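You operate a simulated robot arm through the tools that you are given. There is no shell and no other tool. Be economical: measure what you need, move in short steps, check, and stop when the job is done.

Carry out the task below with a simulated two-armed robot. There is one attempt and no reset: what you move stays moved.

JOB
Pick up the numbered regulator from the top of the big pale cover with one hand, pass it to the other hand and put it on the tag shelf.

Only the result counts: the job must be done as asked and must still hold three seconds after the hand-in. Knocking over, shifting, dropping, spilling or breaking anything else fails it. A push-on lid holds only when it is set on centred and level and pressed home; a screw cap is set on level and turned clockwise until tight.

ROBOT AND FRAMES
Two 6-joint arms with two-finger parallel grippers on one trunk, on a base that drives. Base frame: it is fixed to the floor where the robot stands at the start and does not move with it; the origin is under the middle of the robot, x ahead of it, y to its left, z up; the surface under the hand at the start is at about z = 0.8. Units: m, degrees, N and s.
The left shoulder is at the start at [0.28, 0.185, 1.005], the right one opposite. With the tool pointing down near the work surface each hand reaches from about 0.56 to 0.94 m from the robot's upright axis, wherever it stands, measured 20 degrees to its own side. Places, roughly: tag shelf (13x40 cm) [-0.56, 2.36, 0.92]. Payload 1.57 kg a hand.
The TCP of each hand is the grasp point between the finger pads, 0.03 m short of the fingertips. In the tool frame z runs along the fingers and y along their closing line. The gripper opens to 0.08 m. The fingers are 0.017 m wide and 0.012 m thick; the gripper's body (0.04 by 0.082 m) begins 0.08 m behind the TCP.
Orientation is told as [roll, pitch, yaw] about the base's x, y, z axes, in that order, counted from this pose: with the fingers straight down and closing along the base's y, the tool's x points along the base's -x, its y along +y and its z along -z.

CONTROLS
- The arms move only by the tool apply_moves. It takes "left_motion", "right_motion" or both (then of equal length, played together; a hand with none holds still); each is a list of rows, each a list of 3 entries, a list of its own where there are three numbers: the turn, a rotation vector about the base's x, y, z in units of 6 degrees (1.0 is 6 degrees), then the shift along the base's x, y, z in units of 20 mm (1.0 is 20 mm), then the gripper command, from -1 (fully open) to 1 (shut), values between in proportion. In form: [[[ax, ay, az], [dx, dy, dz], jaw], ...]. A call has 1 to 10 rows; each row shifts and turns the commanded pose from where the row before left it. A call with a number of a shift or a turn outside -1 to 1 is refused whole. Each row takes 0.2 s and may step no farther than 0.05 m and 8.6 degrees from the row before; otherwise, or with a gripper value out of range, the whole call is refused. Where a pose cannot be reached the arm comes as near as it can. A force on the tool above 40 N (or 10 N above the force at the start of the call, whichever is more), or a blocked arm, ends the call early, and 0.2 s more pass. Each finger travels about 0.153 m/s and halts on what it meets, pressing with about 37 N; the grip force reading is that of the motor and also rises with nothing between the fingers. The clock runs only during rows and for 0.2 s after the last one: add rows that do not move to give the fingers time. It gives the time, the measured TCP pose, the force on the tool (base axes), the opening and the grip force at its end, in the units of the frame above (readings bear some noise), with the torque about the TCP (base axes, N m) and any sound that the robot's microphone picked up.
- Cameras (640 x 400 px; columns grow to the right, rows downward): "scene" is now at [0.2435, -0.0077, 1.4517]; the picture's right is [-0.09, -1.00, 0.00], its down [-0.67, 0.06, -0.74] and it looks along [0.74, -0.06, -0.67] (base axes); focal length 279 px, centre (320, 200). "left" rides on the left gripper at [0.072, 0.007, -0.122] in its tool frame; the picture's right is [-0.09, 1.00, 0.00], its down [-0.84, -0.08, -0.54] and it looks along [-0.54, -0.05, 0.84] (tool axes); focal length 238 px, centre (320, 200). "right" rides on the right gripper at [0.072, -0.007, -0.122] in its tool frame; the picture's right is [0.09, 1.00, 0.00], its down [-0.84, 0.08, -0.54] and it looks along [-0.54, 0.05, 0.84] (tool axes); focal length 238 px, centre (320, 200). There is no depth. A picture from a camera that has moved, and an enlarged one, comes with that camera's place and axes in the base frame and with its lens.
- camera(camera): a new picture of that camera. The clock stands still meanwhile.
- raise_lower(by): slides the trunk up (or, below 0, down) by that many m; the arms and the scene camera ride with it, the base frame stays. It gives what a move gives, with no picture.
- base_move(legs): drives the robot by 1 to 6 legs, each [ahead, turn to the left] in m and degrees, along the robot's own axes; the way and the turn of a leg run together, so that a leg with both is an arc; at most 1.5 m and 180 degrees a leg. The arms and the cameras ride along, it lands a little off, and it stops where it bumps. It gives what a move gives.
- pan_tilt(pan, tilt): turns the head with the scene camera to pan (to the left, within 86 degrees either way) and tilt (down, from -29 to 69), counted from straight ahead of the robot. It gives what a move gives.
- zoom(camera, box): a new picture of the part [left, top, right, bottom] of that camera's present view, enlarged. The clock stands still meanwhile.
- close_job(): hands the job in; it is judged then, once.

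Work in short steps. Places have to be worked out from the pictures, the camera data and where the tool is seen: move nearer, look again, correct. Check each grasp and each placing, and mend what went wrong. You have 120 turns and 92 pictures in all, those below and enlarged ones among them. Open the grippers and draw the arms clear of the work before you hand the job in, unless the task says otherwise; then end with one line.

The tools are called after "Call:" as name(argument=value, ...) on one line, values as JSON. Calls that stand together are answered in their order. apply_moves: Moves the arms, as the interface text tells. Its arguments: {"type":"object","properties":{"left_motion":{"type":"array"},"right_motion":{"type":"array"}},"required":[]} The other tools are called the same way: raise_lower (by) slides the trunk up or down; base_move (legs) drives the base; pan_tilt (pan, tilt) turns the head that bears the scene camera; camera (camera) takes a picture; zoom (camera, box) takes an enlarged picture of a part of a camera's view; close_job () hands the job in.

At the start:

```text
time_s: 0.0
left_position: [0.5678, 0.2189, 1.0468]
left_orientation: [-0.1, 0.0, 0.0]
left_ft_force: [-0.1, -0.1, -0.5]
left_wrist_torque: [-0.01, -0.03, 0.02]
left_width: 0.0797
left_finger_force: 0.1
right_position: [0.5243, -0.3282, 1.1062]
right_orientation: [0.0, 0.0, 0.0]
right_ft_force: [0.1, 0.0, -0.6]
right_wrist_torque: [0.03, 0.02, 0.0]
right_width: 0.08
right_finger_force: 0.1
trunk travel left (down, up): [-0.7, 0.29]
robot x, y, heading: [0.001, -0.0003, 0.1]
head pan, tilt: [-5.0, 42.2]
```

scene: 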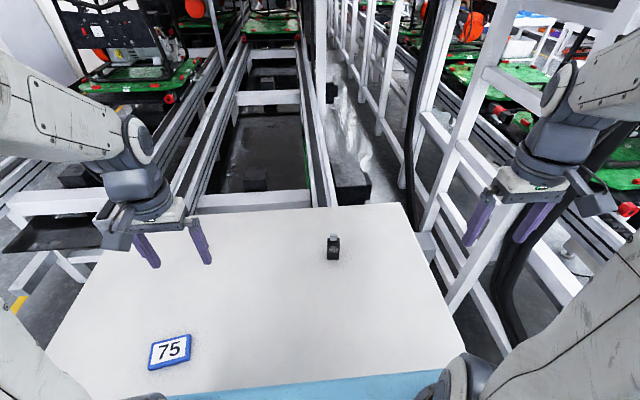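
right: 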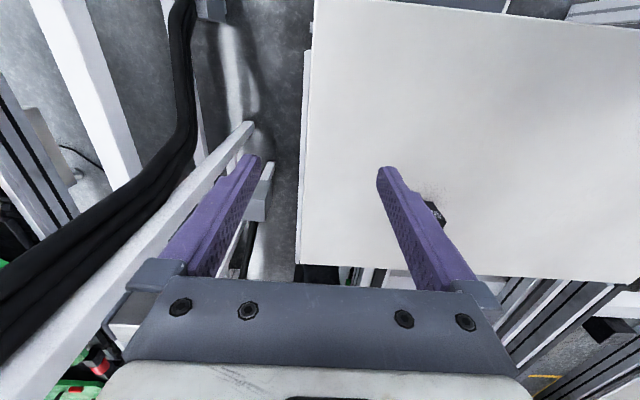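
left: 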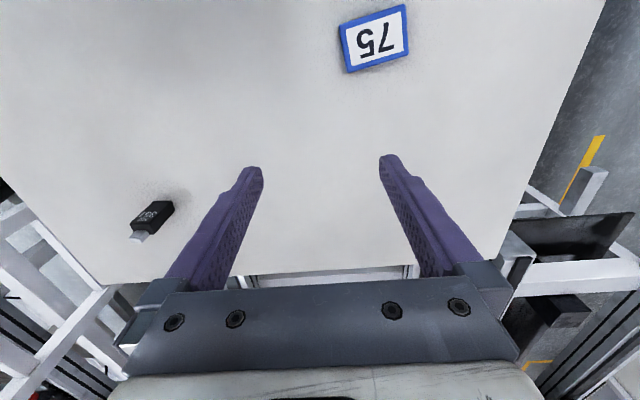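

I zoom in on the two small objects on the pale cover to tell which is the numbered regulator.

Call:
zoom(camera="left", box=[100, 180, 200, 260])

Call:
zoom(camera="scene", box=[120, 200, 380, 400])

```text
5.00 times, centred on (150, 220) of left
camera zoom: at [0.4965, 0.2264, 1.1686], right [0.09, 1.0, 0.0], down [0.84, -0.08, 0.54], along [0.54, -0.05, -0.84], focal length 1192 px, centre (1170, 100)
```

zoom: 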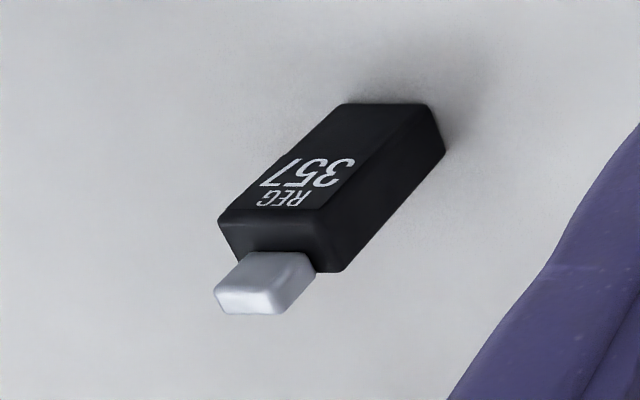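

```text
2.00 times, centred on (250, 300) of scene
camera zoom: at [0.2435, -0.0077, 1.4517], right [-0.09, -1.0, 0.0], down [-0.67, 0.06, -0.74], along [0.74, -0.06, -0.67], focal length 559 px, centre (460, 0)
```

zoom: 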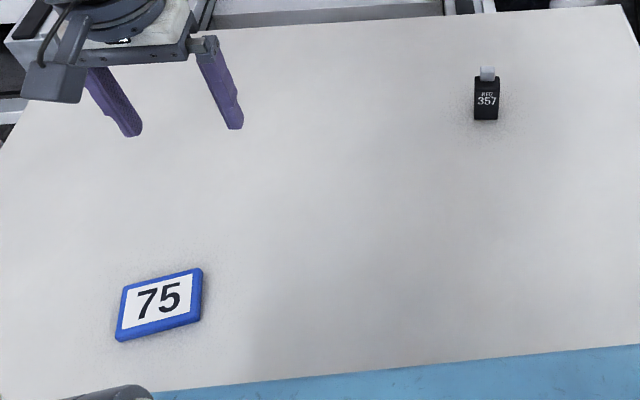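

The numbered regulator is the black "REG 357", near [0.72, -0.08]. I turn the head left to see where the tag shelf is and what stands in the way.

Call:
pan_tilt(pan=86, tilt=15)

Call:
camera(camera="scene")

```text
time_s: 1.7
left_position: [0.5682, 0.2193, 1.0468]
left_orientation: [0.0, -0.1, 0.0]
left_ft_force: [1.3, -0.1, -0.4]
left_wrist_torque: [-0.01, 0.0, 0.02]
left_width: 0.0799
left_finger_force: 0.1
right_position: [0.5238, -0.3277, 1.1058]
right_orientation: [0.0, -0.1, 0.0]
right_ft_force: [-0.1, -0.3, -0.3]
right_wrist_torque: [-0.01, 0.0, -0.04]
right_width: 0.0799
right_finger_force: 0.2
trunk travel left (down, up): [-0.7, 0.29]
robot x, y, heading: [-0.0013, 0.0022, 0.0]
head pan, tilt: [85.9, 15.0]
```

```text
86 pictures are left
camera scene: at [0.167, 0.0928, 1.4944], right [1.0, -0.07, 0.0], down [-0.02, -0.26, -0.97], along [0.07, 0.96, -0.26], focal length 279 px, centre (320, 200)
```

scene: 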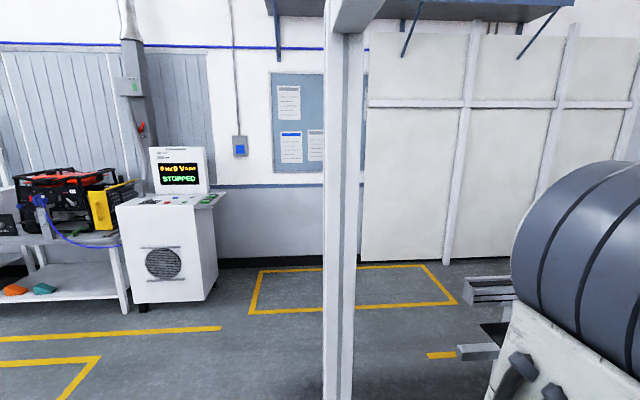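

The projected shelf place falls at about (211,197), the console with the screen. I zoom in there.

Call:
zoom(camera="scene", box=[90, 120, 250, 320])

Call:
zoom(camera="scene", box=[140, 160, 240, 222])

```text
2.00 times, centred on (170, 220) of scene
camera zoom: at [0.167, 0.0928, 1.4944], right [1.0, -0.07, 0.0], down [-0.02, -0.26, -0.97], along [0.07, 0.96, -0.26], focal length 559 px, centre (620, 160)
```

zoom: 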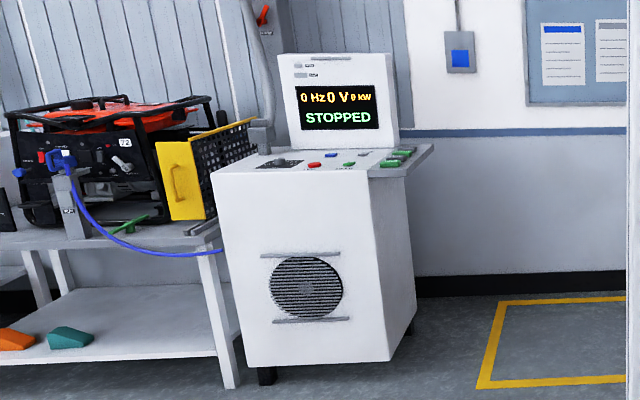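

```text
6.40 times, centred on (190, 191) of scene
camera zoom: at [0.167, 0.0928, 1.4944], right [1.0, -0.07, 0.0], down [-0.02, -0.26, -0.97], along [0.07, 0.96, -0.26], focal length 1788 px, centre (1152, 258)
```

zoom: 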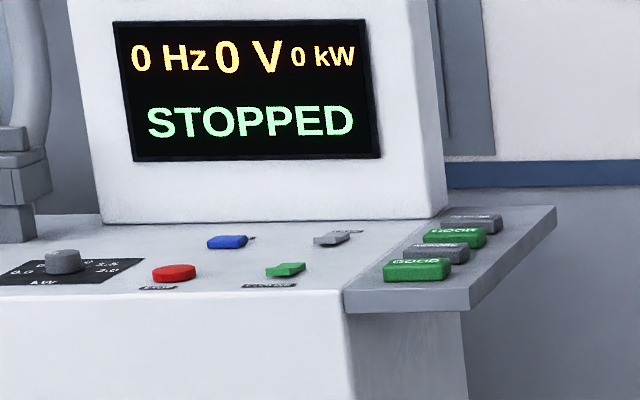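

The tag shelf is the side ledge on the right of the console, and it already holds green and grey tags. I pick up the regulator first: the head goes back forward and the right hand moves over the item.

Call:
apply_moves(right_motion=[[[0, 0, 0], [0.9, 1, -0.2], -1], [[0, 0, 0], [0.9, 1, -0.2], -1], [[0, 0, 0], [0.9, 1, -0.2], -1], [[0, 0, 0], [0.9, 1, -0.2], -1], [[0, 0, 0], [0.9, 1, -0.2], -1], [[0, 0, 0], [0.9, 1, -0.2], -1], [[0, 0, 0], [0.9, 1, -0.2], -1], [[0, 0, 0], [0.9, 1, -0.2], -1], [[0, 0, 0], [0.9, 1, -0.2], -1], [[0, 0, 0], [0.9, 1, -0.2], -1]])

Call:
pan_tilt(pan=-5, tilt=42)

Call:
camera(camera="right")

Call:
camera(camera="scene")

```text
time_s: 3.9
left_position: [0.5674, 0.219, 1.0455]
left_orientation: [0.0, 0.0, 0.0]
left_ft_force: [0.0, 0.2, 0.1]
left_wrist_torque: [0.01, 0.04, -0.02]
left_width: 0.08
left_finger_force: 0.1
right_position: [0.7034, -0.1267, 1.0655]
right_orientation: [0.0, 0.1, 0.0]
right_ft_force: [-0.7, 0.4, -0.1]
right_wrist_torque: [-0.02, -0.02, -0.02]
right_width: 0.0803
right_finger_force: 0.2
trunk travel left (down, up): [-0.7, 0.29]
robot x, y, heading: [0.0054, -0.0019, -0.0]
head pan, tilt: [85.9, 15.0]
```

```text
time_s: 5.5
left_position: [0.5681, 0.2187, 1.0464]
left_orientation: [0.0, 0.1, 0.0]
left_ft_force: [0.0, 0.1, 0.4]
left_wrist_torque: [0.01, 0.04, -0.03]
left_width: 0.0801
left_finger_force: 0.1
right_position: [0.7024, -0.1276, 1.0661]
right_orientation: [0.0, 0.0, 0.1]
right_ft_force: [0.0, 0.1, -0.5]
right_wrist_torque: [-0.03, 0.03, -0.02]
right_width: 0.0802
right_finger_force: 0.1
trunk travel left (down, up): [-0.7, 0.29]
robot x, y, heading: [-0.0011, -0.0002, -0.2]
head pan, tilt: [-5.0, 42.0]
```

```text
83 pictures are left
camera right: at [0.6315, -0.1342, 1.1885], right [-0.09, 1.0, 0.0], down [0.84, 0.08, 0.54], along [0.54, 0.05, -0.84], focal length 238 px, centre (320, 200)
```

right: 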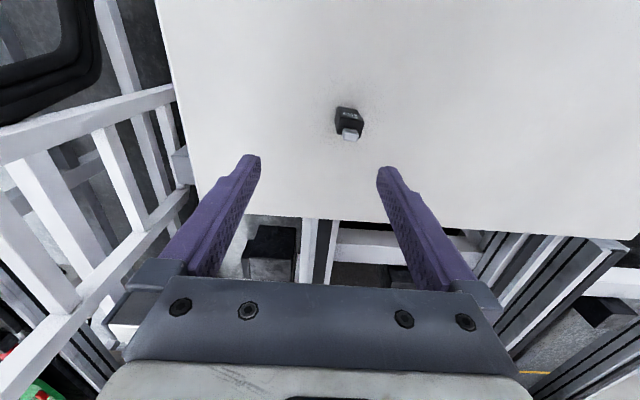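

```text
82 pictures are left
camera scene: at [0.2436, -0.0076, 1.452], right [-0.09, -1.0, 0.0], down [-0.67, 0.06, -0.74], along [0.74, -0.06, -0.67], focal length 279 px, centre (320, 200)
```

scene: 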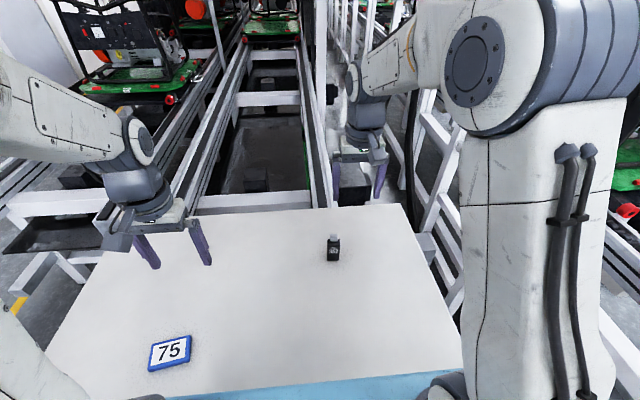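

The right camera and the scene camera agree on the body being near [0.717, -0.084, ~0.84], with the plug on the far side. I zoom for its edges and yaw.

Call:
zoom(camera="right", box=[310, 90, 390, 150])

Call:
zoom(camera="scene", box=[293, 220, 373, 270])

```text
6.67 times, centred on (350, 120) of right
camera zoom: at [0.6315, -0.1342, 1.1885], right [-0.09, 1.0, 0.0], down [0.84, 0.08, 0.54], along [0.54, 0.05, -0.84], focal length 1589 px, centre (120, 733)
```

zoom: 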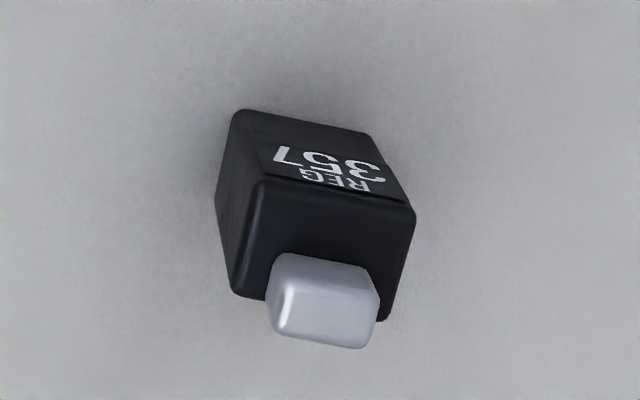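

```text
8.00 times, centred on (333, 245) of scene
camera zoom: at [0.2436, -0.0076, 1.452], right [-0.09, -1.0, 0.0], down [-0.67, 0.06, -0.74], along [0.74, -0.06, -0.67], focal length 2236 px, centre (216, -160)
```

zoom: 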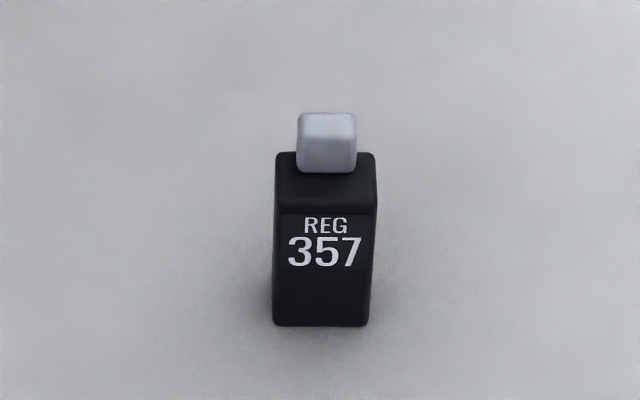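

It actually stands upright: the body is about 33 × 24 × 65 mm on a surface at z≈0.80, the plug is on top, its centre is ≈[0.720, -0.083] and its yaw is ≈ -6°. I align the right hand above it with the tips just over the plug and check.

Call:
apply_moves(right_motion=[[[0, 0, -1], [0.3, 0.75, -1], -1], [[0, 0, 0], [0.3, 0.75, -1], -1], [[0, 0, 0], [0.28, 0.73, -1], -1], [[0, 0, 0], [0, 0, -1], -1], [[0, 0, 0], [0, 0, -1], -1], [[0, 0, 0], [0, 0, -1], -1], [[0, 0, 0], [0, 0, -0.8], -1]])

Call:
camera(camera="right")

Call:
zoom(camera="scene", box=[283, 190, 383, 270])

```text
time_s: 7.1
left_position: [0.5688, 0.2188, 1.0467]
left_orientation: [-0.1, 0.0, 0.0]
left_ft_force: [0.2, 0.9, 0.2]
left_wrist_torque: [-0.01, 0.02, -0.01]
left_width: 0.08
left_finger_force: 0.0
right_position: [0.7223, -0.0832, 0.9298]
right_orientation: [0.0, 0.0, -6.0]
right_ft_force: [0.4, 0.3, -0.1]
right_wrist_torque: [-0.02, -0.02, 0.01]
right_width: 0.0802
right_finger_force: 0.0
trunk travel left (down, up): [-0.7, 0.29]
robot x, y, heading: [-0.0033, 0.0053, 0.1]
head pan, tilt: [-5.0, 42.0]
```

```text
79 pictures are left
camera right: at [0.6506, -0.0825, 1.0524], right [0.01, 1.0, 0.0], down [0.84, -0.01, 0.54], along [0.54, -0.01, -0.84], focal length 238 px, centre (320, 200)
```

right: 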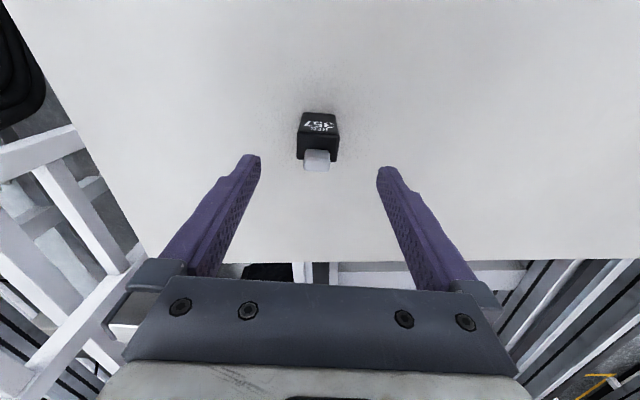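

```text
5.00 times, centred on (333, 230) of scene
camera zoom: at [0.2436, -0.0077, 1.452], right [-0.09, -1.0, 0.0], down [-0.67, 0.06, -0.74], along [0.74, -0.06, -0.67], focal length 1397 px, centre (255, 50)
```

zoom: 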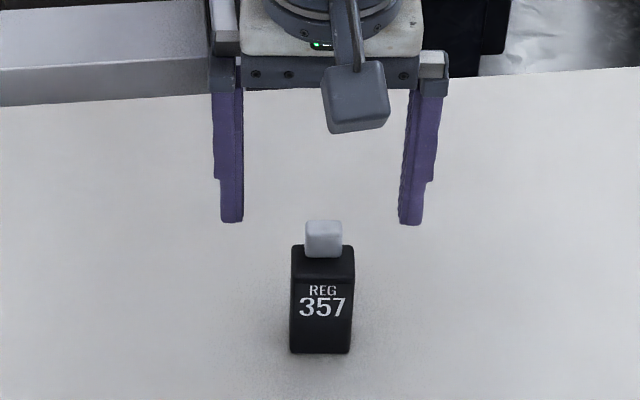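

The hand is aligned and centred over the item. I lower it so the tips overlap the top 22 mm of the body, then close.

Call:
apply_moves(right_motion=[[[0, 0, 0], [0, 0, -1], -1], [[0, 0, 0], [0, 0, -1], -1], [[0, 0, 0], [0, 0, -0.9], -1], [[0, 0, 0], [0, 0, 0], -1]])

Call:
zoom(camera="scene", box=[283, 190, 383, 270])

```text
time_s: 8.1
left_position: [0.5692, 0.2191, 1.0467]
left_orientation: [-0.1, 0.0, 0.1]
left_ft_force: [0.2, -0.4, 0.4]
left_wrist_torque: [0.04, -0.03, -0.02]
left_width: 0.0801
left_finger_force: 0.1
right_position: [0.7214, -0.0838, 0.8721]
right_orientation: [0.0, 0.0, -6.0]
right_ft_force: [-0.5, 0.4, -0.8]
right_wrist_torque: [-0.05, 0.01, 0.02]
right_width: 0.0801
right_finger_force: 0.1
trunk travel left (down, up): [-0.7, 0.29]
robot x, y, heading: [-0.0005, -0.0011, 0.1]
head pan, tilt: [-5.0, 42.0]
```

```text
5.00 times, centred on (333, 230) of scene
camera zoom: at [0.2437, -0.0077, 1.4519], right [-0.09, -1.0, 0.0], down [-0.67, 0.06, -0.74], along [0.74, -0.06, -0.67], focal length 1397 px, centre (255, 50)
```

zoom: 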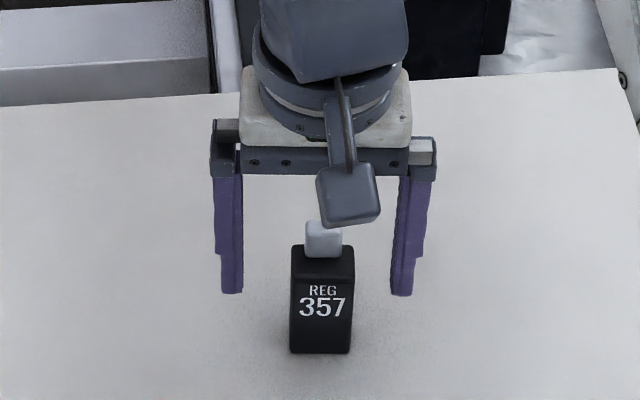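

Tips are alongside the label's upper half. I nudge 3 mm to centre and close.

Call:
apply_moves(right_motion=[[[0, 0, 0], [0, -0.15, 0], -1], [[0, 0, 0], [0, 0, 0], 0], [[0, 0, 0], [0, 0, 0], 1], [[0, 0, 0], [0, 0, 0], 1], [[0, 0, 0], [0, 0, 0], 1], [[0, 0, 0], [0, 0, 1], 1], [[0, 0, 0], [0, 0, 1], 1], [[0, 0, 0], [0, 0, 1], 1]])

Call:
zoom(camera="scene", box=[283, 170, 383, 250])

```text
time_s: 9.9
left_position: [0.5696, 0.2193, 1.047]
left_orientation: [-0.2, 0.0, 0.0]
left_ft_force: [-0.1, 0.0, 0.3]
left_wrist_torque: [0.01, -0.01, -0.02]
left_width: 0.0802
left_finger_force: 0.0
right_position: [0.7215, -0.0866, 0.9321]
right_orientation: [0.0, 0.1, -6.0]
right_ft_force: [0.5, 0.2, -1.3]
right_wrist_torque: [-0.01, 0.0, 0.03]
right_width: 0.0333
right_finger_force: 36.8
trunk travel left (down, up): [-0.7, 0.29]
robot x, y, heading: [0.0015, -0.0003, -0.1]
head pan, tilt: [-5.0, 42.0]
```

```text
5.00 times, centred on (333, 210) of scene
camera zoom: at [0.2437, -0.0077, 1.4519], right [-0.09, -1.0, 0.0], down [-0.67, 0.06, -0.74], along [0.74, -0.06, -0.67], focal length 1397 px, centre (255, 150)
```

zoom: 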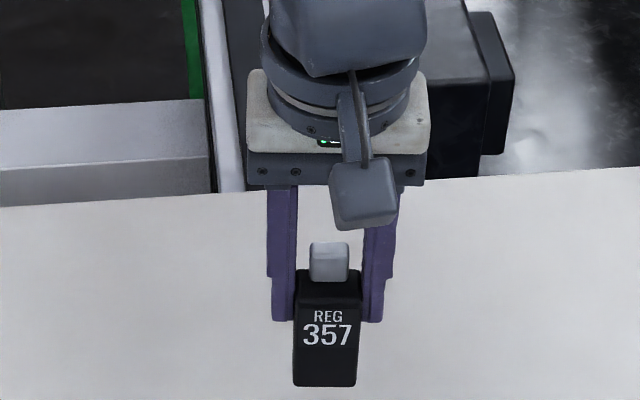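

The grasp is firm at 33 mm. I raise and turn the right hand to the handover pose (yaw +45°), while the left hand begins tilting at its own side.

Call:
apply_moves(right_motion=[[[0, 0, 0.944], [0, 0.35, 0.72], 1], [[0, 0, 0.944], [0, 0.35, 0.72], 1], [[0, 0, 0.944], [0, 0.35, 0.72], 1], [[0, 0, 0.944], [0, 0.35, 0.72], 1], [[0, 0, 0.944], [0, 0.35, 0.72], 1], [[0, 0, 0.944], [0, 0.35, 0.72], 1], [[0, 0, 0.944], [0, 0.35, 0.72], 1], [[0, 0, 0.944], [0, 0.35, 0.72], 1], [[0, 0, 0.944], [0, 0.35, 0.72], 1]], left_motion=[[[0, -0.833, 0], [0, 0, 0.6], -1], [[0, -0.833, 0], [0, 0, 0.6], -1], [[0, -0.833, 0], [0, 0, 0.6], -1], [[0, -0.833, 0], [0, 0, 0.6], -1], [[0, -0.833, 0], [0, 0, 0.6], -1], [[0, -0.833, 0], [0, 0, 0.6], -1], [[0, -0.833, 0], [0, 0, 0.6], -1], [[0, -0.833, 0], [0, 0, 0.6], -1], [[0, -0.833, 0], [0, 0, 0.6], -1]])

Call:
camera(camera="scene")

```text
time_s: 11.9
left_position: [0.6235, 0.2296, 1.127]
left_orientation: [0.1, -45.0, 0.0]
left_ft_force: [0.4, -0.1, -0.2]
left_wrist_torque: [-0.01, 0.0, 0.01]
left_width: 0.08
left_finger_force: 0.0
left hand out of reach, approached as far as the arm can: row 5, 6, 7, 8, 9
right_position: [0.7231, -0.023, 1.0611]
right_orientation: [0.0, 0.0, 45.1]
right_ft_force: [0.0, -0.3, -2.0]
right_wrist_torque: [0.03, -0.02, 0.0]
right_width: 0.0332
right_finger_force: 37.1
trunk travel left (down, up): [-0.7, 0.29]
robot x, y, heading: [-0.0007, 0.0007, -0.1]
head pan, tilt: [-5.0, 42.0]
```

```text
75 pictures are left
camera scene: at [0.2437, -0.0077, 1.4519], right [-0.09, -1.0, 0.0], down [-0.67, 0.06, -0.74], along [0.74, -0.06, -0.67], focal length 279 px, centre (320, 200)
```

scene: 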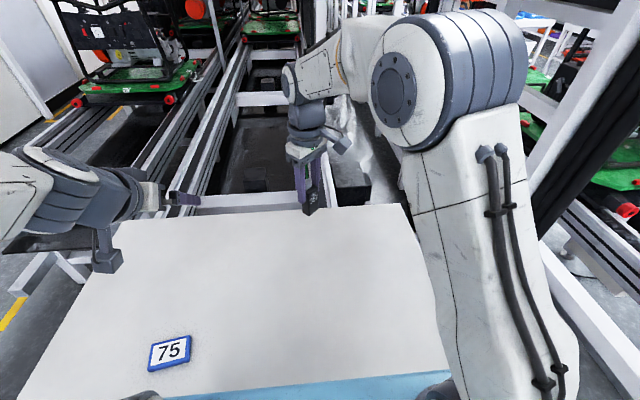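

The left hand hit its near limit while tilting, so I turn it to yaw -45° while moving it ahead and rightward to a standoff 12 cm short of the item.

Call:
apply_moves(left_motion=[[[0, 0, -0.75], [1, -0.2, 0], -1], [[0, 0, -0.75], [1, -0.5, 0], -1], [[0, 0, -0.75], [0.8, -0.8, -0.2], -1], [[0, 0, -0.75], [0.5, -0.8, -0.3], -1], [[0, 0, -0.75], [0.3, -0.9, -0.3], -1], [[0, 0, -0.75], [0.3, -0.9, -0.3], -1], [[0, 0, -0.75], [0.3, -0.9, -0.3], -1], [[0, 0, -0.75], [0, -0.9, -0.3], -1], [[0, 0, -0.75], [0, -0.9, -0.3], -1], [[0, 0, -0.75], [0, -0.9, -0.3], -1]])

Call:
camera(camera="scene")

Call:
camera(camera="left")

```text
time_s: 14.1
left_position: [0.708, 0.0762, 1.0811]
left_orientation: [0.0, -45.1, -45.1]
left_ft_force: [0.3, 0.5, -0.2]
left_wrist_torque: [0.01, -0.01, 0.01]
left_width: 0.0802
left_finger_force: 0.0
right_position: [0.7218, -0.0227, 1.0604]
right_orientation: [0.0, 0.0, 44.9]
right_ft_force: [0.3, -0.7, -2.2]
right_wrist_torque: [0.01, -0.03, -0.02]
right_width: 0.0331
right_finger_force: 36.6
trunk travel left (down, up): [-0.7, 0.29]
robot x, y, heading: [0.0005, -0.0021, -0.0]
head pan, tilt: [-5.0, 42.0]
```

```text
74 pictures are left
camera scene: at [0.2436, -0.0076, 1.4519], right [-0.09, -1.0, 0.0], down [-0.67, 0.06, -0.74], along [0.74, -0.06, -0.67], focal length 279 px, centre (320, 200)
```

scene: 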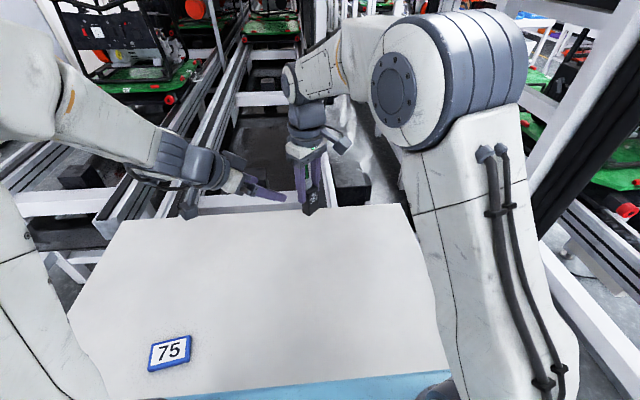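

```text
73 pictures are left
camera left: at [0.6152, 0.1794, 1.1163], right [0.75, 0.66, 0.07], down [0.09, -0.2, 0.97], along [0.65, -0.73, -0.21], focal length 238 px, centre (320, 200)
```

left: 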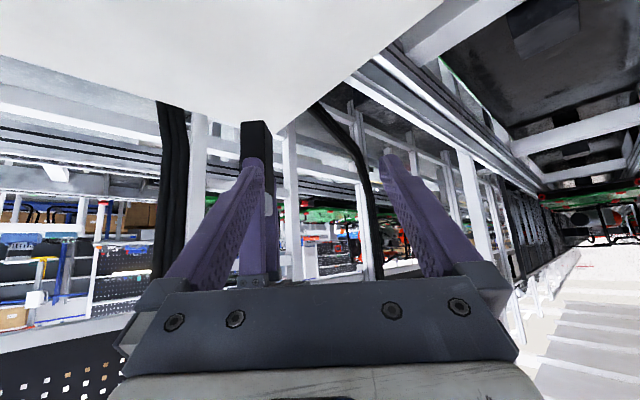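

The left hand reached its orientation. Its axis is 60 mm off the item sideways, so I shift it along [-0.7, -0.7] to line up while still ~9 cm short, then look.

Call:
apply_moves(left_motion=[[[0, 0, 0], [-0.7, -0.7, 0], -1], [[0, 0, 0], [-0.7, -0.7, 0], -1], [[0, 0, 0], [-0.72, -0.72, 0], -1], [[0, 0, 0], [0, 0, 0], -1]])

Call:
camera(camera="left")

Call:
zoom(camera="scene", box=[220, 110, 380, 230])

Call:
camera(camera="right")

```text
time_s: 15.1
left_position: [0.6645, 0.0332, 1.081]
left_orientation: [0.0, -45.0, -45.0]
left_ft_force: [0.3, 0.2, 0.6]
left_wrist_torque: [-0.02, -0.01, 0.01]
left_width: 0.08
left_finger_force: 0.0
right_position: [0.7225, -0.0235, 1.0609]
right_orientation: [0.0, 0.0, 44.9]
right_ft_force: [-0.7, 0.2, -1.9]
right_wrist_torque: [-0.05, -0.01, -0.03]
right_width: 0.0334
right_finger_force: 36.8
trunk travel left (down, up): [-0.7, 0.29]
robot x, y, heading: [-0.0024, -0.001, 0.1]
head pan, tilt: [-5.0, 42.0]
```

```text
72 pictures are left
camera left: at [0.5726, 0.1365, 1.1172], right [0.75, 0.66, 0.07], down [0.09, -0.2, 0.97], along [0.66, -0.73, -0.21], focal length 238 px, centre (320, 200)
```

left: 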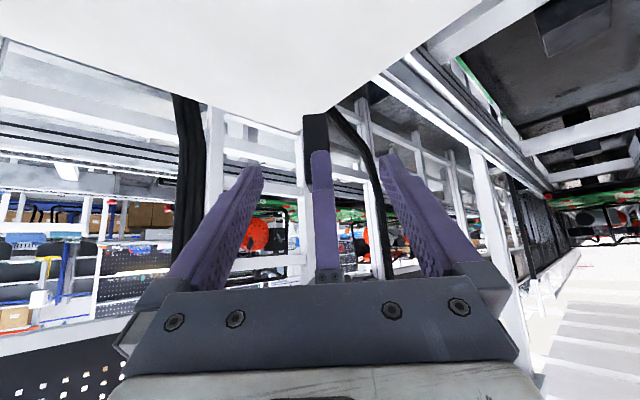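

```text
3.33 times, centred on (300, 170) of scene
camera zoom: at [0.2436, -0.0077, 1.4519], right [-0.09, -1.0, 0.0], down [-0.67, 0.06, -0.74], along [0.74, -0.06, -0.67], focal length 932 px, centre (387, 300)
```

zoom: 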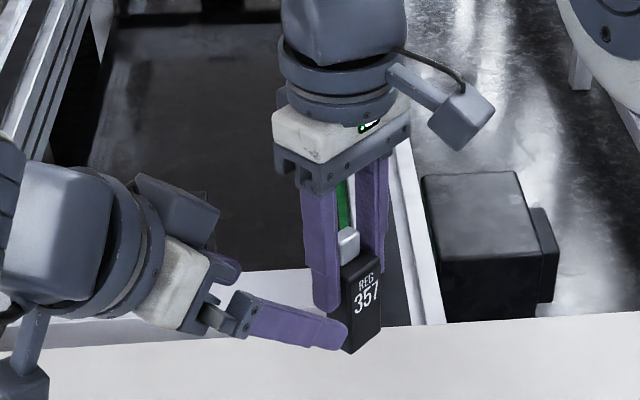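

```text
70 pictures are left
camera right: at [0.6764, -0.0789, 1.1838], right [-0.77, 0.64, 0.0], down [0.54, 0.65, 0.54], along [0.35, 0.42, -0.84], focal length 238 px, centre (320, 200)
```

right: 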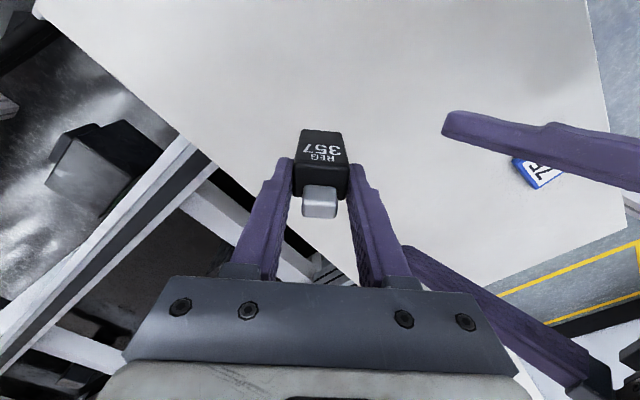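

The item lies midway between the left fingers. I advance about two thirds along the finger direction and check.

Call:
apply_moves(left_motion=[[[0, 0, 0], [0.42, -0.42, -0.54], -1], [[0, 0, 0], [0.42, -0.42, -0.54], -1], [[0, 0, 0], [0.42, -0.42, -0.54], -1], [[0, 0, 0], [0.42, -0.42, -0.54], -1], [[0, 0, 0], [0, 0, 0], -1]])

Call:
zoom(camera="scene", box=[240, 110, 360, 220])

Call:
camera(camera="right")

```text
time_s: 16.3
left_position: [0.6993, 0.0005, 1.0378]
left_orientation: [0.0, -45.0, -45.0]
left_ft_force: [-0.5, -0.7, -0.5]
left_wrist_torque: [0.0, -0.01, -0.04]
left_width: 0.08
left_finger_force: 0.0
right_position: [0.7213, -0.0232, 1.0606]
right_orientation: [0.0, 0.0, 44.9]
right_ft_force: [-0.5, -0.1, -2.1]
right_wrist_torque: [-0.03, 0.02, -0.01]
right_width: 0.0334
right_finger_force: 36.8
trunk travel left (down, up): [-0.7, 0.29]
robot x, y, heading: [-0.0022, 0.0029, 0.2]
head pan, tilt: [-5.0, 42.0]
```

```text
3.64 times, centred on (300, 165) of scene
camera zoom: at [0.2438, -0.0077, 1.4519], right [-0.09, -1.0, 0.0], down [-0.67, 0.06, -0.74], along [0.74, -0.06, -0.67], focal length 1016 px, centre (393, 327)
```

zoom: 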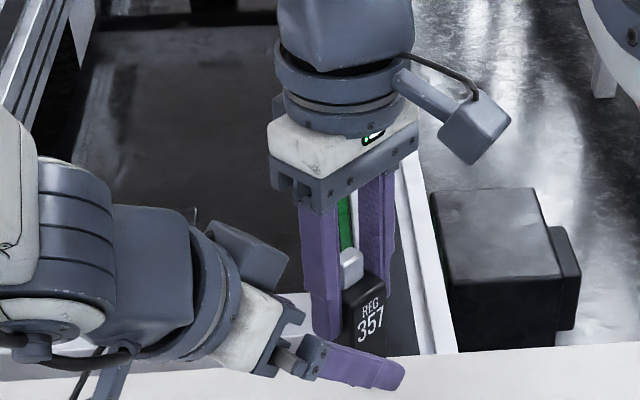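

```text
68 pictures are left
camera right: at [0.6765, -0.0789, 1.1836], right [-0.77, 0.64, 0.0], down [0.54, 0.65, 0.54], along [0.35, 0.42, -0.84], focal length 238 px, centre (320, 200)
```

right: 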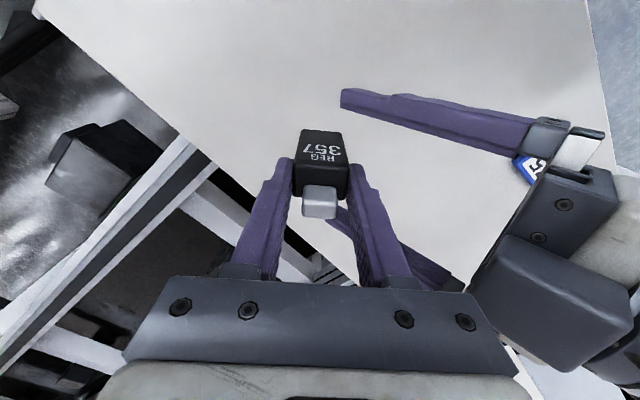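

Clear of contact so far. I do the final 28 mm along the fingers and look before closing.

Call:
apply_moves(left_motion=[[[0, 0, 0], [0.38, -0.4, -0.46], -1], [[0, 0, 0], [0.38, -0.4, -0.46], -1], [[0, 0, 0], [0, 0, 0], -1]])

Call:
zoom(camera="scene", box=[270, 140, 350, 220])

Call:
camera(camera="right")

Call:
camera(camera="left")

```text
time_s: 17.1
left_position: [0.7137, -0.0154, 1.0186]
left_orientation: [0.0, -45.0, -45.0]
left_ft_force: [0.4, 0.0, 0.3]
left_wrist_torque: [0.04, 0.02, -0.01]
left_width: 0.08
left_finger_force: 0.0
right_position: [0.7226, -0.0224, 1.0608]
right_orientation: [-0.1, 0.0, 45.0]
right_ft_force: [0.1, -0.2, -1.4]
right_wrist_torque: [0.03, -0.03, 0.02]
right_width: 0.0331
right_finger_force: 37.3
trunk travel left (down, up): [-0.7, 0.29]
robot x, y, heading: [-0.0028, 0.0028, -0.1]
head pan, tilt: [-5.0, 42.0]
```

```text
5.00 times, centred on (310, 180) of scene
camera zoom: at [0.2438, -0.0077, 1.4519], right [-0.09, -1.0, 0.0], down [-0.67, 0.06, -0.74], along [0.74, -0.06, -0.67], focal length 1397 px, centre (370, 300)
```

zoom: 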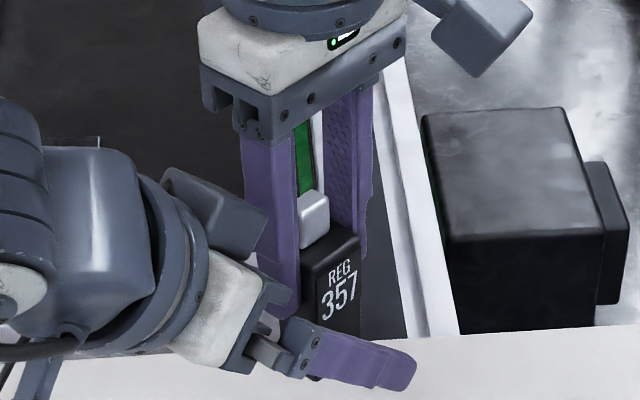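

```text
66 pictures are left
camera right: at [0.6765, -0.0789, 1.1836], right [-0.77, 0.64, 0.0], down [0.54, 0.65, 0.54], along [0.35, 0.42, -0.84], focal length 238 px, centre (320, 200)
```

right: 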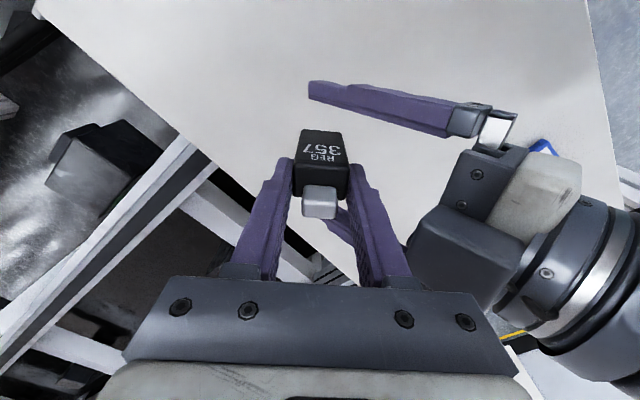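

```text
65 pictures are left
camera left: at [0.6215, 0.0875, 1.0543], right [0.75, 0.66, 0.07], down [0.09, -0.2, 0.97], along [0.65, -0.73, -0.21], focal length 238 px, centre (320, 200)
```

left: 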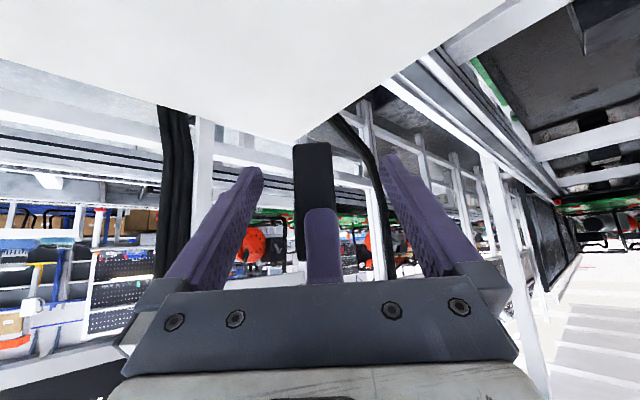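

The item's lower end sits between the left fingers, about 3 mm off-centre. I correct that and close the left hand while the right keeps holding.

Call:
apply_moves(left_motion=[[[0, 0, 0], [-0.1, -0.1, 0], -1], [[0, 0, 0], [0, 0, 0], -0.2], [[0, 0, 0], [0, 0, 0], 0.2], [[0, 0, 0], [0, 0, 0], 1], [[0, 0, 0], [0, 0, 0], 1], [[0, 0, 0], [0, 0, 0], 1]])

Call:
zoom(camera="scene", box=[270, 140, 350, 220])

Call:
camera(camera="left")

```text
time_s: 18.5
left_position: [0.7117, -0.0169, 1.0188]
left_orientation: [0.0, -45.0, -45.0]
left_ft_force: [-1.9, -1.6, 0.4]
left_wrist_torque: [0.11, -0.09, 0.04]
left_width: 0.0235
left_finger_force: 35.4
right_position: [0.7239, -0.0226, 1.0604]
right_orientation: [0.0, 0.0, 44.9]
right_ft_force: [2.1, 1.0, -1.9]
right_wrist_torque: [-0.03, 0.04, -0.09]
right_width: 0.0333
right_finger_force: 36.6
trunk travel left (down, up): [-0.7, 0.29]
robot x, y, heading: [0.0001, -0.0005, 0.1]
head pan, tilt: [-5.0, 42.0]
```

```text
5.00 times, centred on (310, 180) of scene
camera zoom: at [0.2437, -0.0077, 1.4519], right [-0.09, -1.0, 0.0], down [-0.67, 0.06, -0.74], along [0.74, -0.06, -0.67], focal length 1397 px, centre (370, 300)
```

zoom: 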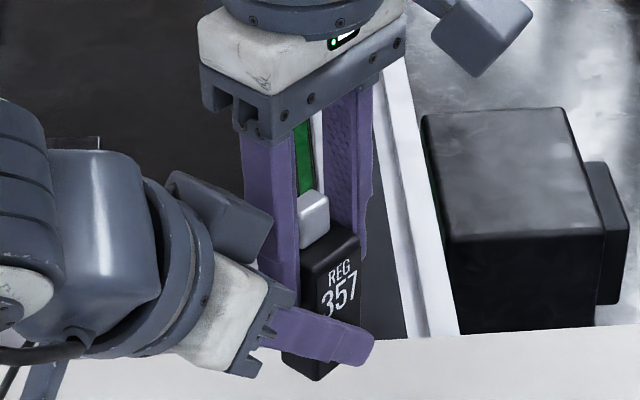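

```text
63 pictures are left
camera left: at [0.6191, 0.0855, 1.0544], right [0.75, 0.66, 0.07], down [0.09, -0.2, 0.97], along [0.65, -0.73, -0.21], focal length 238 px, centre (320, 200)
```

left: 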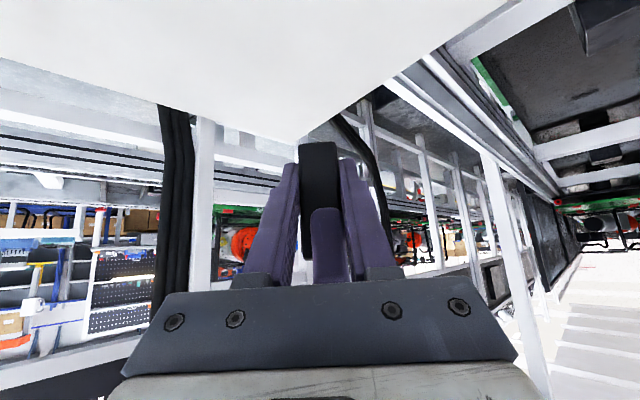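

The left hand holds it at 23.5 mm across with full grip. I open the right only partly, to stay clear of the left hand, and lift it straight up off the item.

Call:
apply_moves(right_motion=[[[0, 0, 0], [0, 0, 0], 0], [[0, 0, 0], [0, 0, 0], -0.25], [[0, 0, 0], [0, 0, 0], -0.25], [[0, 0, 0], [0, 0, 1], -0.25], [[0, 0, 0], [0, 0, 1], -0.25], [[0, 0, 0], [0, 0, 1], -0.25], [[0, 0, 0], [0, 0, 1], -0.25], [[0, 0, 0], [0, 0, 1], -0.25]], left_motion=[[[0, 0, 0], [0, 0, 0], 1], [[0, 0, 0], [0, 0, 0], 1], [[0, 0, 0], [0, 0, 0], 1], [[0, 0, 0], [0, 0, 0], 1], [[0, 0, 0], [0, 0, 0], 1], [[0, 0, 0], [0, 0, 0], 1], [[0, 0, 0], [0, 0, 0], 1], [[0, 0, 0], [0, 0, 0], 1]])

Call:
zoom(camera="scene", box=[260, 120, 370, 220])

```text
time_s: 20.3
left_position: [0.7117, -0.0186, 1.0184]
left_orientation: [0.0, -45.0, -45.0]
left_ft_force: [0.0, 0.3, 0.2]
left_wrist_torque: [0.0, -0.03, -0.02]
left_width: 0.0236
left_finger_force: 35.7
right_position: [0.7217, -0.0233, 1.1617]
right_orientation: [0.0, 0.0, 44.9]
right_ft_force: [-0.2, -0.4, -0.5]
right_wrist_torque: [0.0, -0.02, 0.02]
right_width: 0.0502
right_finger_force: 0.0
trunk travel left (down, up): [-0.7, 0.29]
robot x, y, heading: [-0.002, 0.0022, -0.3]
head pan, tilt: [-5.0, 42.0]
```

```text
4.00 times, centred on (315, 170) of scene
camera zoom: at [0.2437, -0.0077, 1.4519], right [-0.09, -1.0, 0.0], down [-0.67, 0.06, -0.74], along [0.74, -0.06, -0.67], focal length 1118 px, centre (340, 320)
```

zoom: 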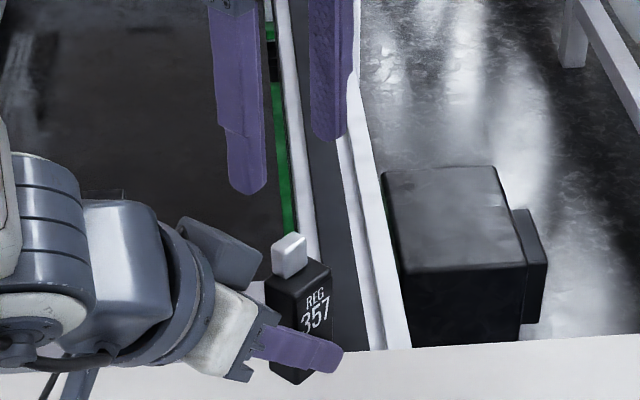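

Handover worked. I draw the right hand back to its own side, and bring the left in a bit for driving.

Call:
apply_moves(right_motion=[[[0, 0, 0], [0, -0.5, 1], -0.3], [[0, 0, 0], [0, -1, 0.5], -0.3], [[0, 0, -0.9], [-0.5, -1, 0], -0.3], [[0, 0, -0.9], [-1, -1, 0], -0.3], [[0, 0, -0.9], [-1, -1, 0], -0.3], [[0, 0, -0.9], [-1, -1, 0], -0.3], [[0, 0, -0.9], [-1, -1, 0], -0.3], [[0, 0, -0.9], [-1, -1, 0], -0.3], [[0, 0, -0.9], [-1, -1, 0], -0.3], [[0, 0, -0.9], [-1, -1, 0], -0.3]])

Call:
pan_tilt(pan=60, tilt=40)

Call:
camera(camera="scene")

```text
time_s: 22.5
left_position: [0.7117, -0.0166, 1.0177]
left_orientation: [0.1, -44.9, -45.0]
left_ft_force: [0.1, -0.4, 0.1]
left_wrist_torque: [0.04, 0.05, 0.02]
left_width: 0.0237
left_finger_force: 35.0
right_position: [0.5718, -0.2127, 1.1903]
right_orientation: [0.0, 0.0, 1.6]
right_ft_force: [0.2, -0.3, -0.1]
right_wrist_torque: [-0.01, 0.04, -0.02]
right_width: 0.0519
right_finger_force: 0.1
trunk travel left (down, up): [-0.7, 0.29]
robot x, y, heading: [0.0002, 0.0026, -0.0]
head pan, tilt: [-5.0, 42.0]
```

```text
time_s: 23.9
left_position: [0.7112, -0.0168, 1.0189]
left_orientation: [0.0, -45.0, -45.0]
left_ft_force: [-0.1, 0.9, -0.5]
left_wrist_torque: [0.02, 0.01, 0.01]
left_width: 0.0235
left_finger_force: 36.1
right_position: [0.5727, -0.2143, 1.19]
right_orientation: [0.1, 0.0, 1.8]
right_ft_force: [0.9, -0.1, -0.3]
right_wrist_torque: [-0.02, 0.0, 0.0]
right_width: 0.052
right_finger_force: 0.1
trunk travel left (down, up): [-0.7, 0.29]
robot x, y, heading: [-0.001, 0.0007, -0.1]
head pan, tilt: [60.0, 40.0]
```

```text
61 pictures are left
camera scene: at [0.2029, 0.0732, 1.4549], right [0.87, -0.5, 0.0], down [-0.32, -0.56, -0.77], along [0.38, 0.66, -0.64], focal length 279 px, centre (320, 200)
```

scene: 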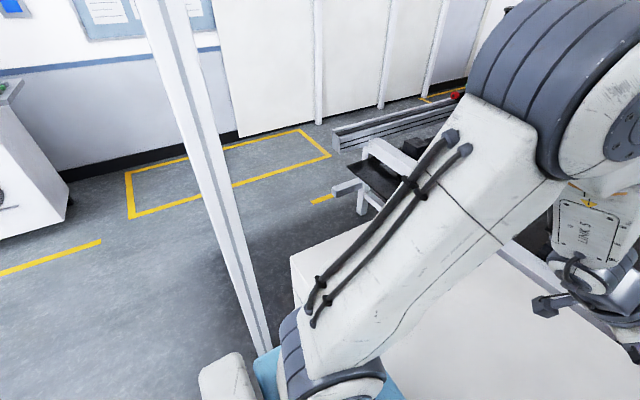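

The left arm must clear the white post near [0.25, 0.7] when turning, so I plan to back up first. I check the floor to the left-behind and right-behind.

Call:
pan_tilt(pan=86, tilt=50)

Call:
camera(camera="scene")

Call:
pan_tilt(pan=-86, tilt=35)

Call:
camera(camera="scene")

```text
time_s: 24.8
left_position: [0.7107, -0.0169, 1.0184]
left_orientation: [0.0, -45.1, -45.0]
left_ft_force: [0.3, 1.0, -0.1]
left_wrist_torque: [-0.02, 0.02, -0.02]
left_width: 0.0234
left_finger_force: 35.6
right_position: [0.5734, -0.2131, 1.1916]
right_orientation: [0.0, 0.0, 1.8]
right_ft_force: [0.3, -0.2, -0.2]
right_wrist_torque: [-0.01, 0.03, -0.02]
right_width: 0.0522
right_finger_force: 0.0
trunk travel left (down, up): [-0.7, 0.29]
robot x, y, heading: [-0.0009, -0.0005, 0.1]
head pan, tilt: [85.9, 50.0]
```

```text
60 pictures are left
camera scene: at [0.1659, 0.0764, 1.4407], right [1.0, -0.07, 0.0], down [-0.05, -0.76, -0.64], along [0.05, 0.64, -0.77], focal length 279 px, centre (320, 200)
```

scene: 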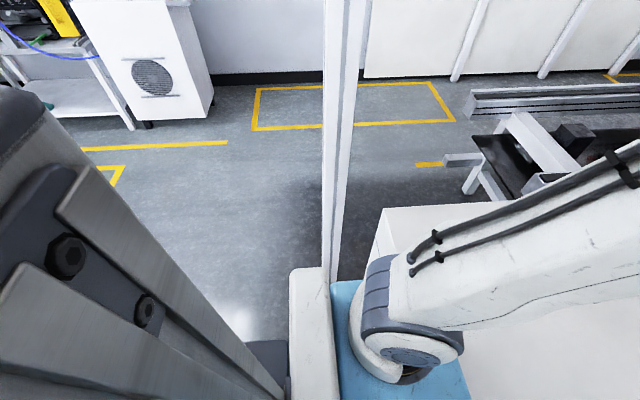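

```text
time_s: 27.4
left_position: [0.7117, -0.0171, 1.018]
left_orientation: [0.0, -45.0, -45.0]
left_ft_force: [0.4, 0.4, -0.6]
left_wrist_torque: [-0.03, 0.04, -0.01]
left_width: 0.0235
left_finger_force: 35.8
right_position: [0.5719, -0.2129, 1.1926]
right_orientation: [0.1, 0.0, 1.7]
right_ft_force: [-0.3, -0.5, 2.0]
right_wrist_torque: [-0.03, 0.01, -0.01]
right_width: 0.0519
right_finger_force: 0.1
trunk travel left (down, up): [-0.7, 0.29]
robot x, y, heading: [0.0006, 0.003, 0.0]
head pan, tilt: [-85.9, 35.0]
```

```text
59 pictures are left
camera scene: at [0.1666, -0.0883, 1.4624], right [-1.0, -0.07, 0.0], down [-0.04, 0.57, -0.82], along [0.06, -0.82, -0.57], focal length 279 px, centre (320, 200)
```

scene: 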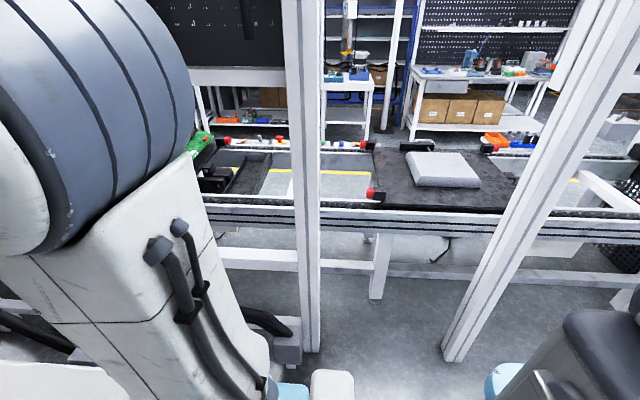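

Nothing visible blocks backing up; base and table are close in front, so I reverse 0.32 m first without turning, with the head facing left.

Call:
base_move(legs=[[-0.32, 0]])

Call:
pan_tilt(pan=75, tilt=30)

Call:
camera(camera="scene")

```text
time_s: 29.5
left_position: [0.3915, -0.0174, 1.0196]
left_orientation: [-0.1, -45.0, -45.1]
left_ft_force: [0.4, -0.1, -0.4]
left_wrist_torque: [0.02, 0.0, -0.02]
left_width: 0.0235
left_finger_force: 35.4
right_position: [0.2512, -0.2145, 1.1915]
right_orientation: [-0.1, 0.1, 1.7]
right_ft_force: [-0.4, -0.2, -0.1]
right_wrist_torque: [0.01, 0.03, -0.02]
right_width: 0.052
right_finger_force: 0.1
trunk travel left (down, up): [-0.7, 0.29]
robot x, y, heading: [-0.3206, 0.0017, -0.1]
head pan, tilt: [-85.9, 35.0]
```

```text
time_s: 32.0
left_position: [0.3904, -0.0174, 1.0184]
left_orientation: [0.0, -45.0, -45.1]
left_ft_force: [-0.4, -0.2, -1.0]
left_wrist_torque: [0.01, -0.02, 0.0]
left_width: 0.0234
left_finger_force: 36.3
right_position: [0.2521, -0.2145, 1.1914]
right_orientation: [0.1, -0.1, 1.7]
right_ft_force: [1.0, 0.5, 0.2]
right_wrist_torque: [0.02, -0.01, -0.01]
right_width: 0.0519
right_finger_force: 0.0
trunk travel left (down, up): [-0.7, 0.29]
robot x, y, heading: [-0.3192, 0.0006, 0.1]
head pan, tilt: [75.0, 30.0]
```

```text
58 pictures are left
camera scene: at [-0.1366, 0.0869, 1.4702], right [0.97, -0.26, 0.0], down [-0.13, -0.48, -0.87], along [0.23, 0.84, -0.5], focal length 279 px, centre (320, 200)
```

scene: 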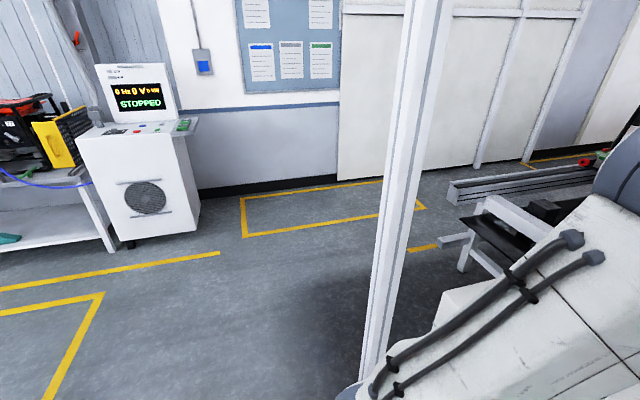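

Reversing was clean, and the post is now 0.96 m off. I turn left 90° and drive 1.1 m ahead toward the console, then look.

Call:
base_move(legs=[[0, 90], [1.1, 0]])

Call:
pan_tilt(pan=10, tilt=30)

Call:
camera(camera="scene")

```text
time_s: 41.5
left_position: [-0.3242, 1.8211, 1.018]
left_orientation: [0.0, -45.0, 45.7]
left_ft_force: [-0.4, 0.9, -0.9]
left_wrist_torque: [-0.01, 0.0, 0.02]
left_width: 0.0236
left_finger_force: 35.9
right_position: [-0.1268, 1.6838, 1.1912]
right_orientation: [0.0, 0.0, 92.3]
right_ft_force: [0.3, -0.3, -0.6]
right_wrist_torque: [0.03, 0.0, -0.02]
right_width: 0.0521
right_finger_force: 0.0
trunk travel left (down, up): [-0.7, 0.29]
robot x, y, heading: [-0.3359, 1.112, 90.8]
head pan, tilt: [75.0, 30.0]
```

```text
time_s: 42.9
left_position: [-0.324, 1.8199, 1.0197]
left_orientation: [-0.1, -44.9, 45.6]
left_ft_force: [0.1, 0.2, -0.4]
left_wrist_torque: [0.01, 0.03, 0.0]
left_width: 0.0232
left_finger_force: 35.4
right_position: [-0.1256, 1.6838, 1.1903]
right_orientation: [-0.1, 0.0, 92.3]
right_ft_force: [-0.4, 0.0, 0.2]
right_wrist_torque: [0.03, -0.01, -0.04]
right_width: 0.0521
right_finger_force: 0.1
trunk travel left (down, up): [-0.7, 0.29]
robot x, y, heading: [-0.3363, 1.1111, 90.3]
head pan, tilt: [10.0, 30.0]
```

```text
57 pictures are left
camera scene: at [-0.3524, 1.358, 1.4702], right [0.98, 0.18, 0.0], down [0.09, -0.49, -0.87], along [-0.16, 0.85, -0.5], focal length 279 px, centre (320, 200)
```

scene: 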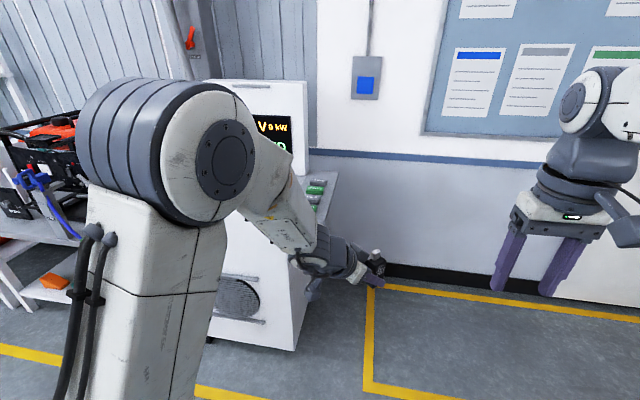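

The shelf is partly visible behind the left arm. I zoom on it to map the tags.

Call:
zoom(camera="scene", box=[270, 150, 400, 290])

```text
2.86 times, centred on (335, 220) of scene
camera zoom: at [-0.3524, 1.358, 1.4702], right [0.98, 0.18, 0.0], down [0.09, -0.49, -0.87], along [-0.16, 0.85, -0.5], focal length 798 px, centre (277, 143)
```

zoom: 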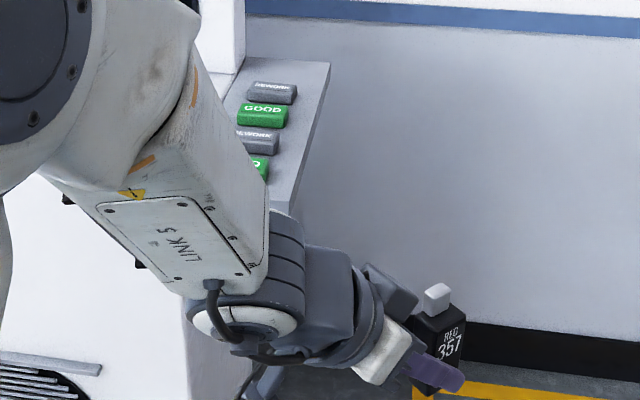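

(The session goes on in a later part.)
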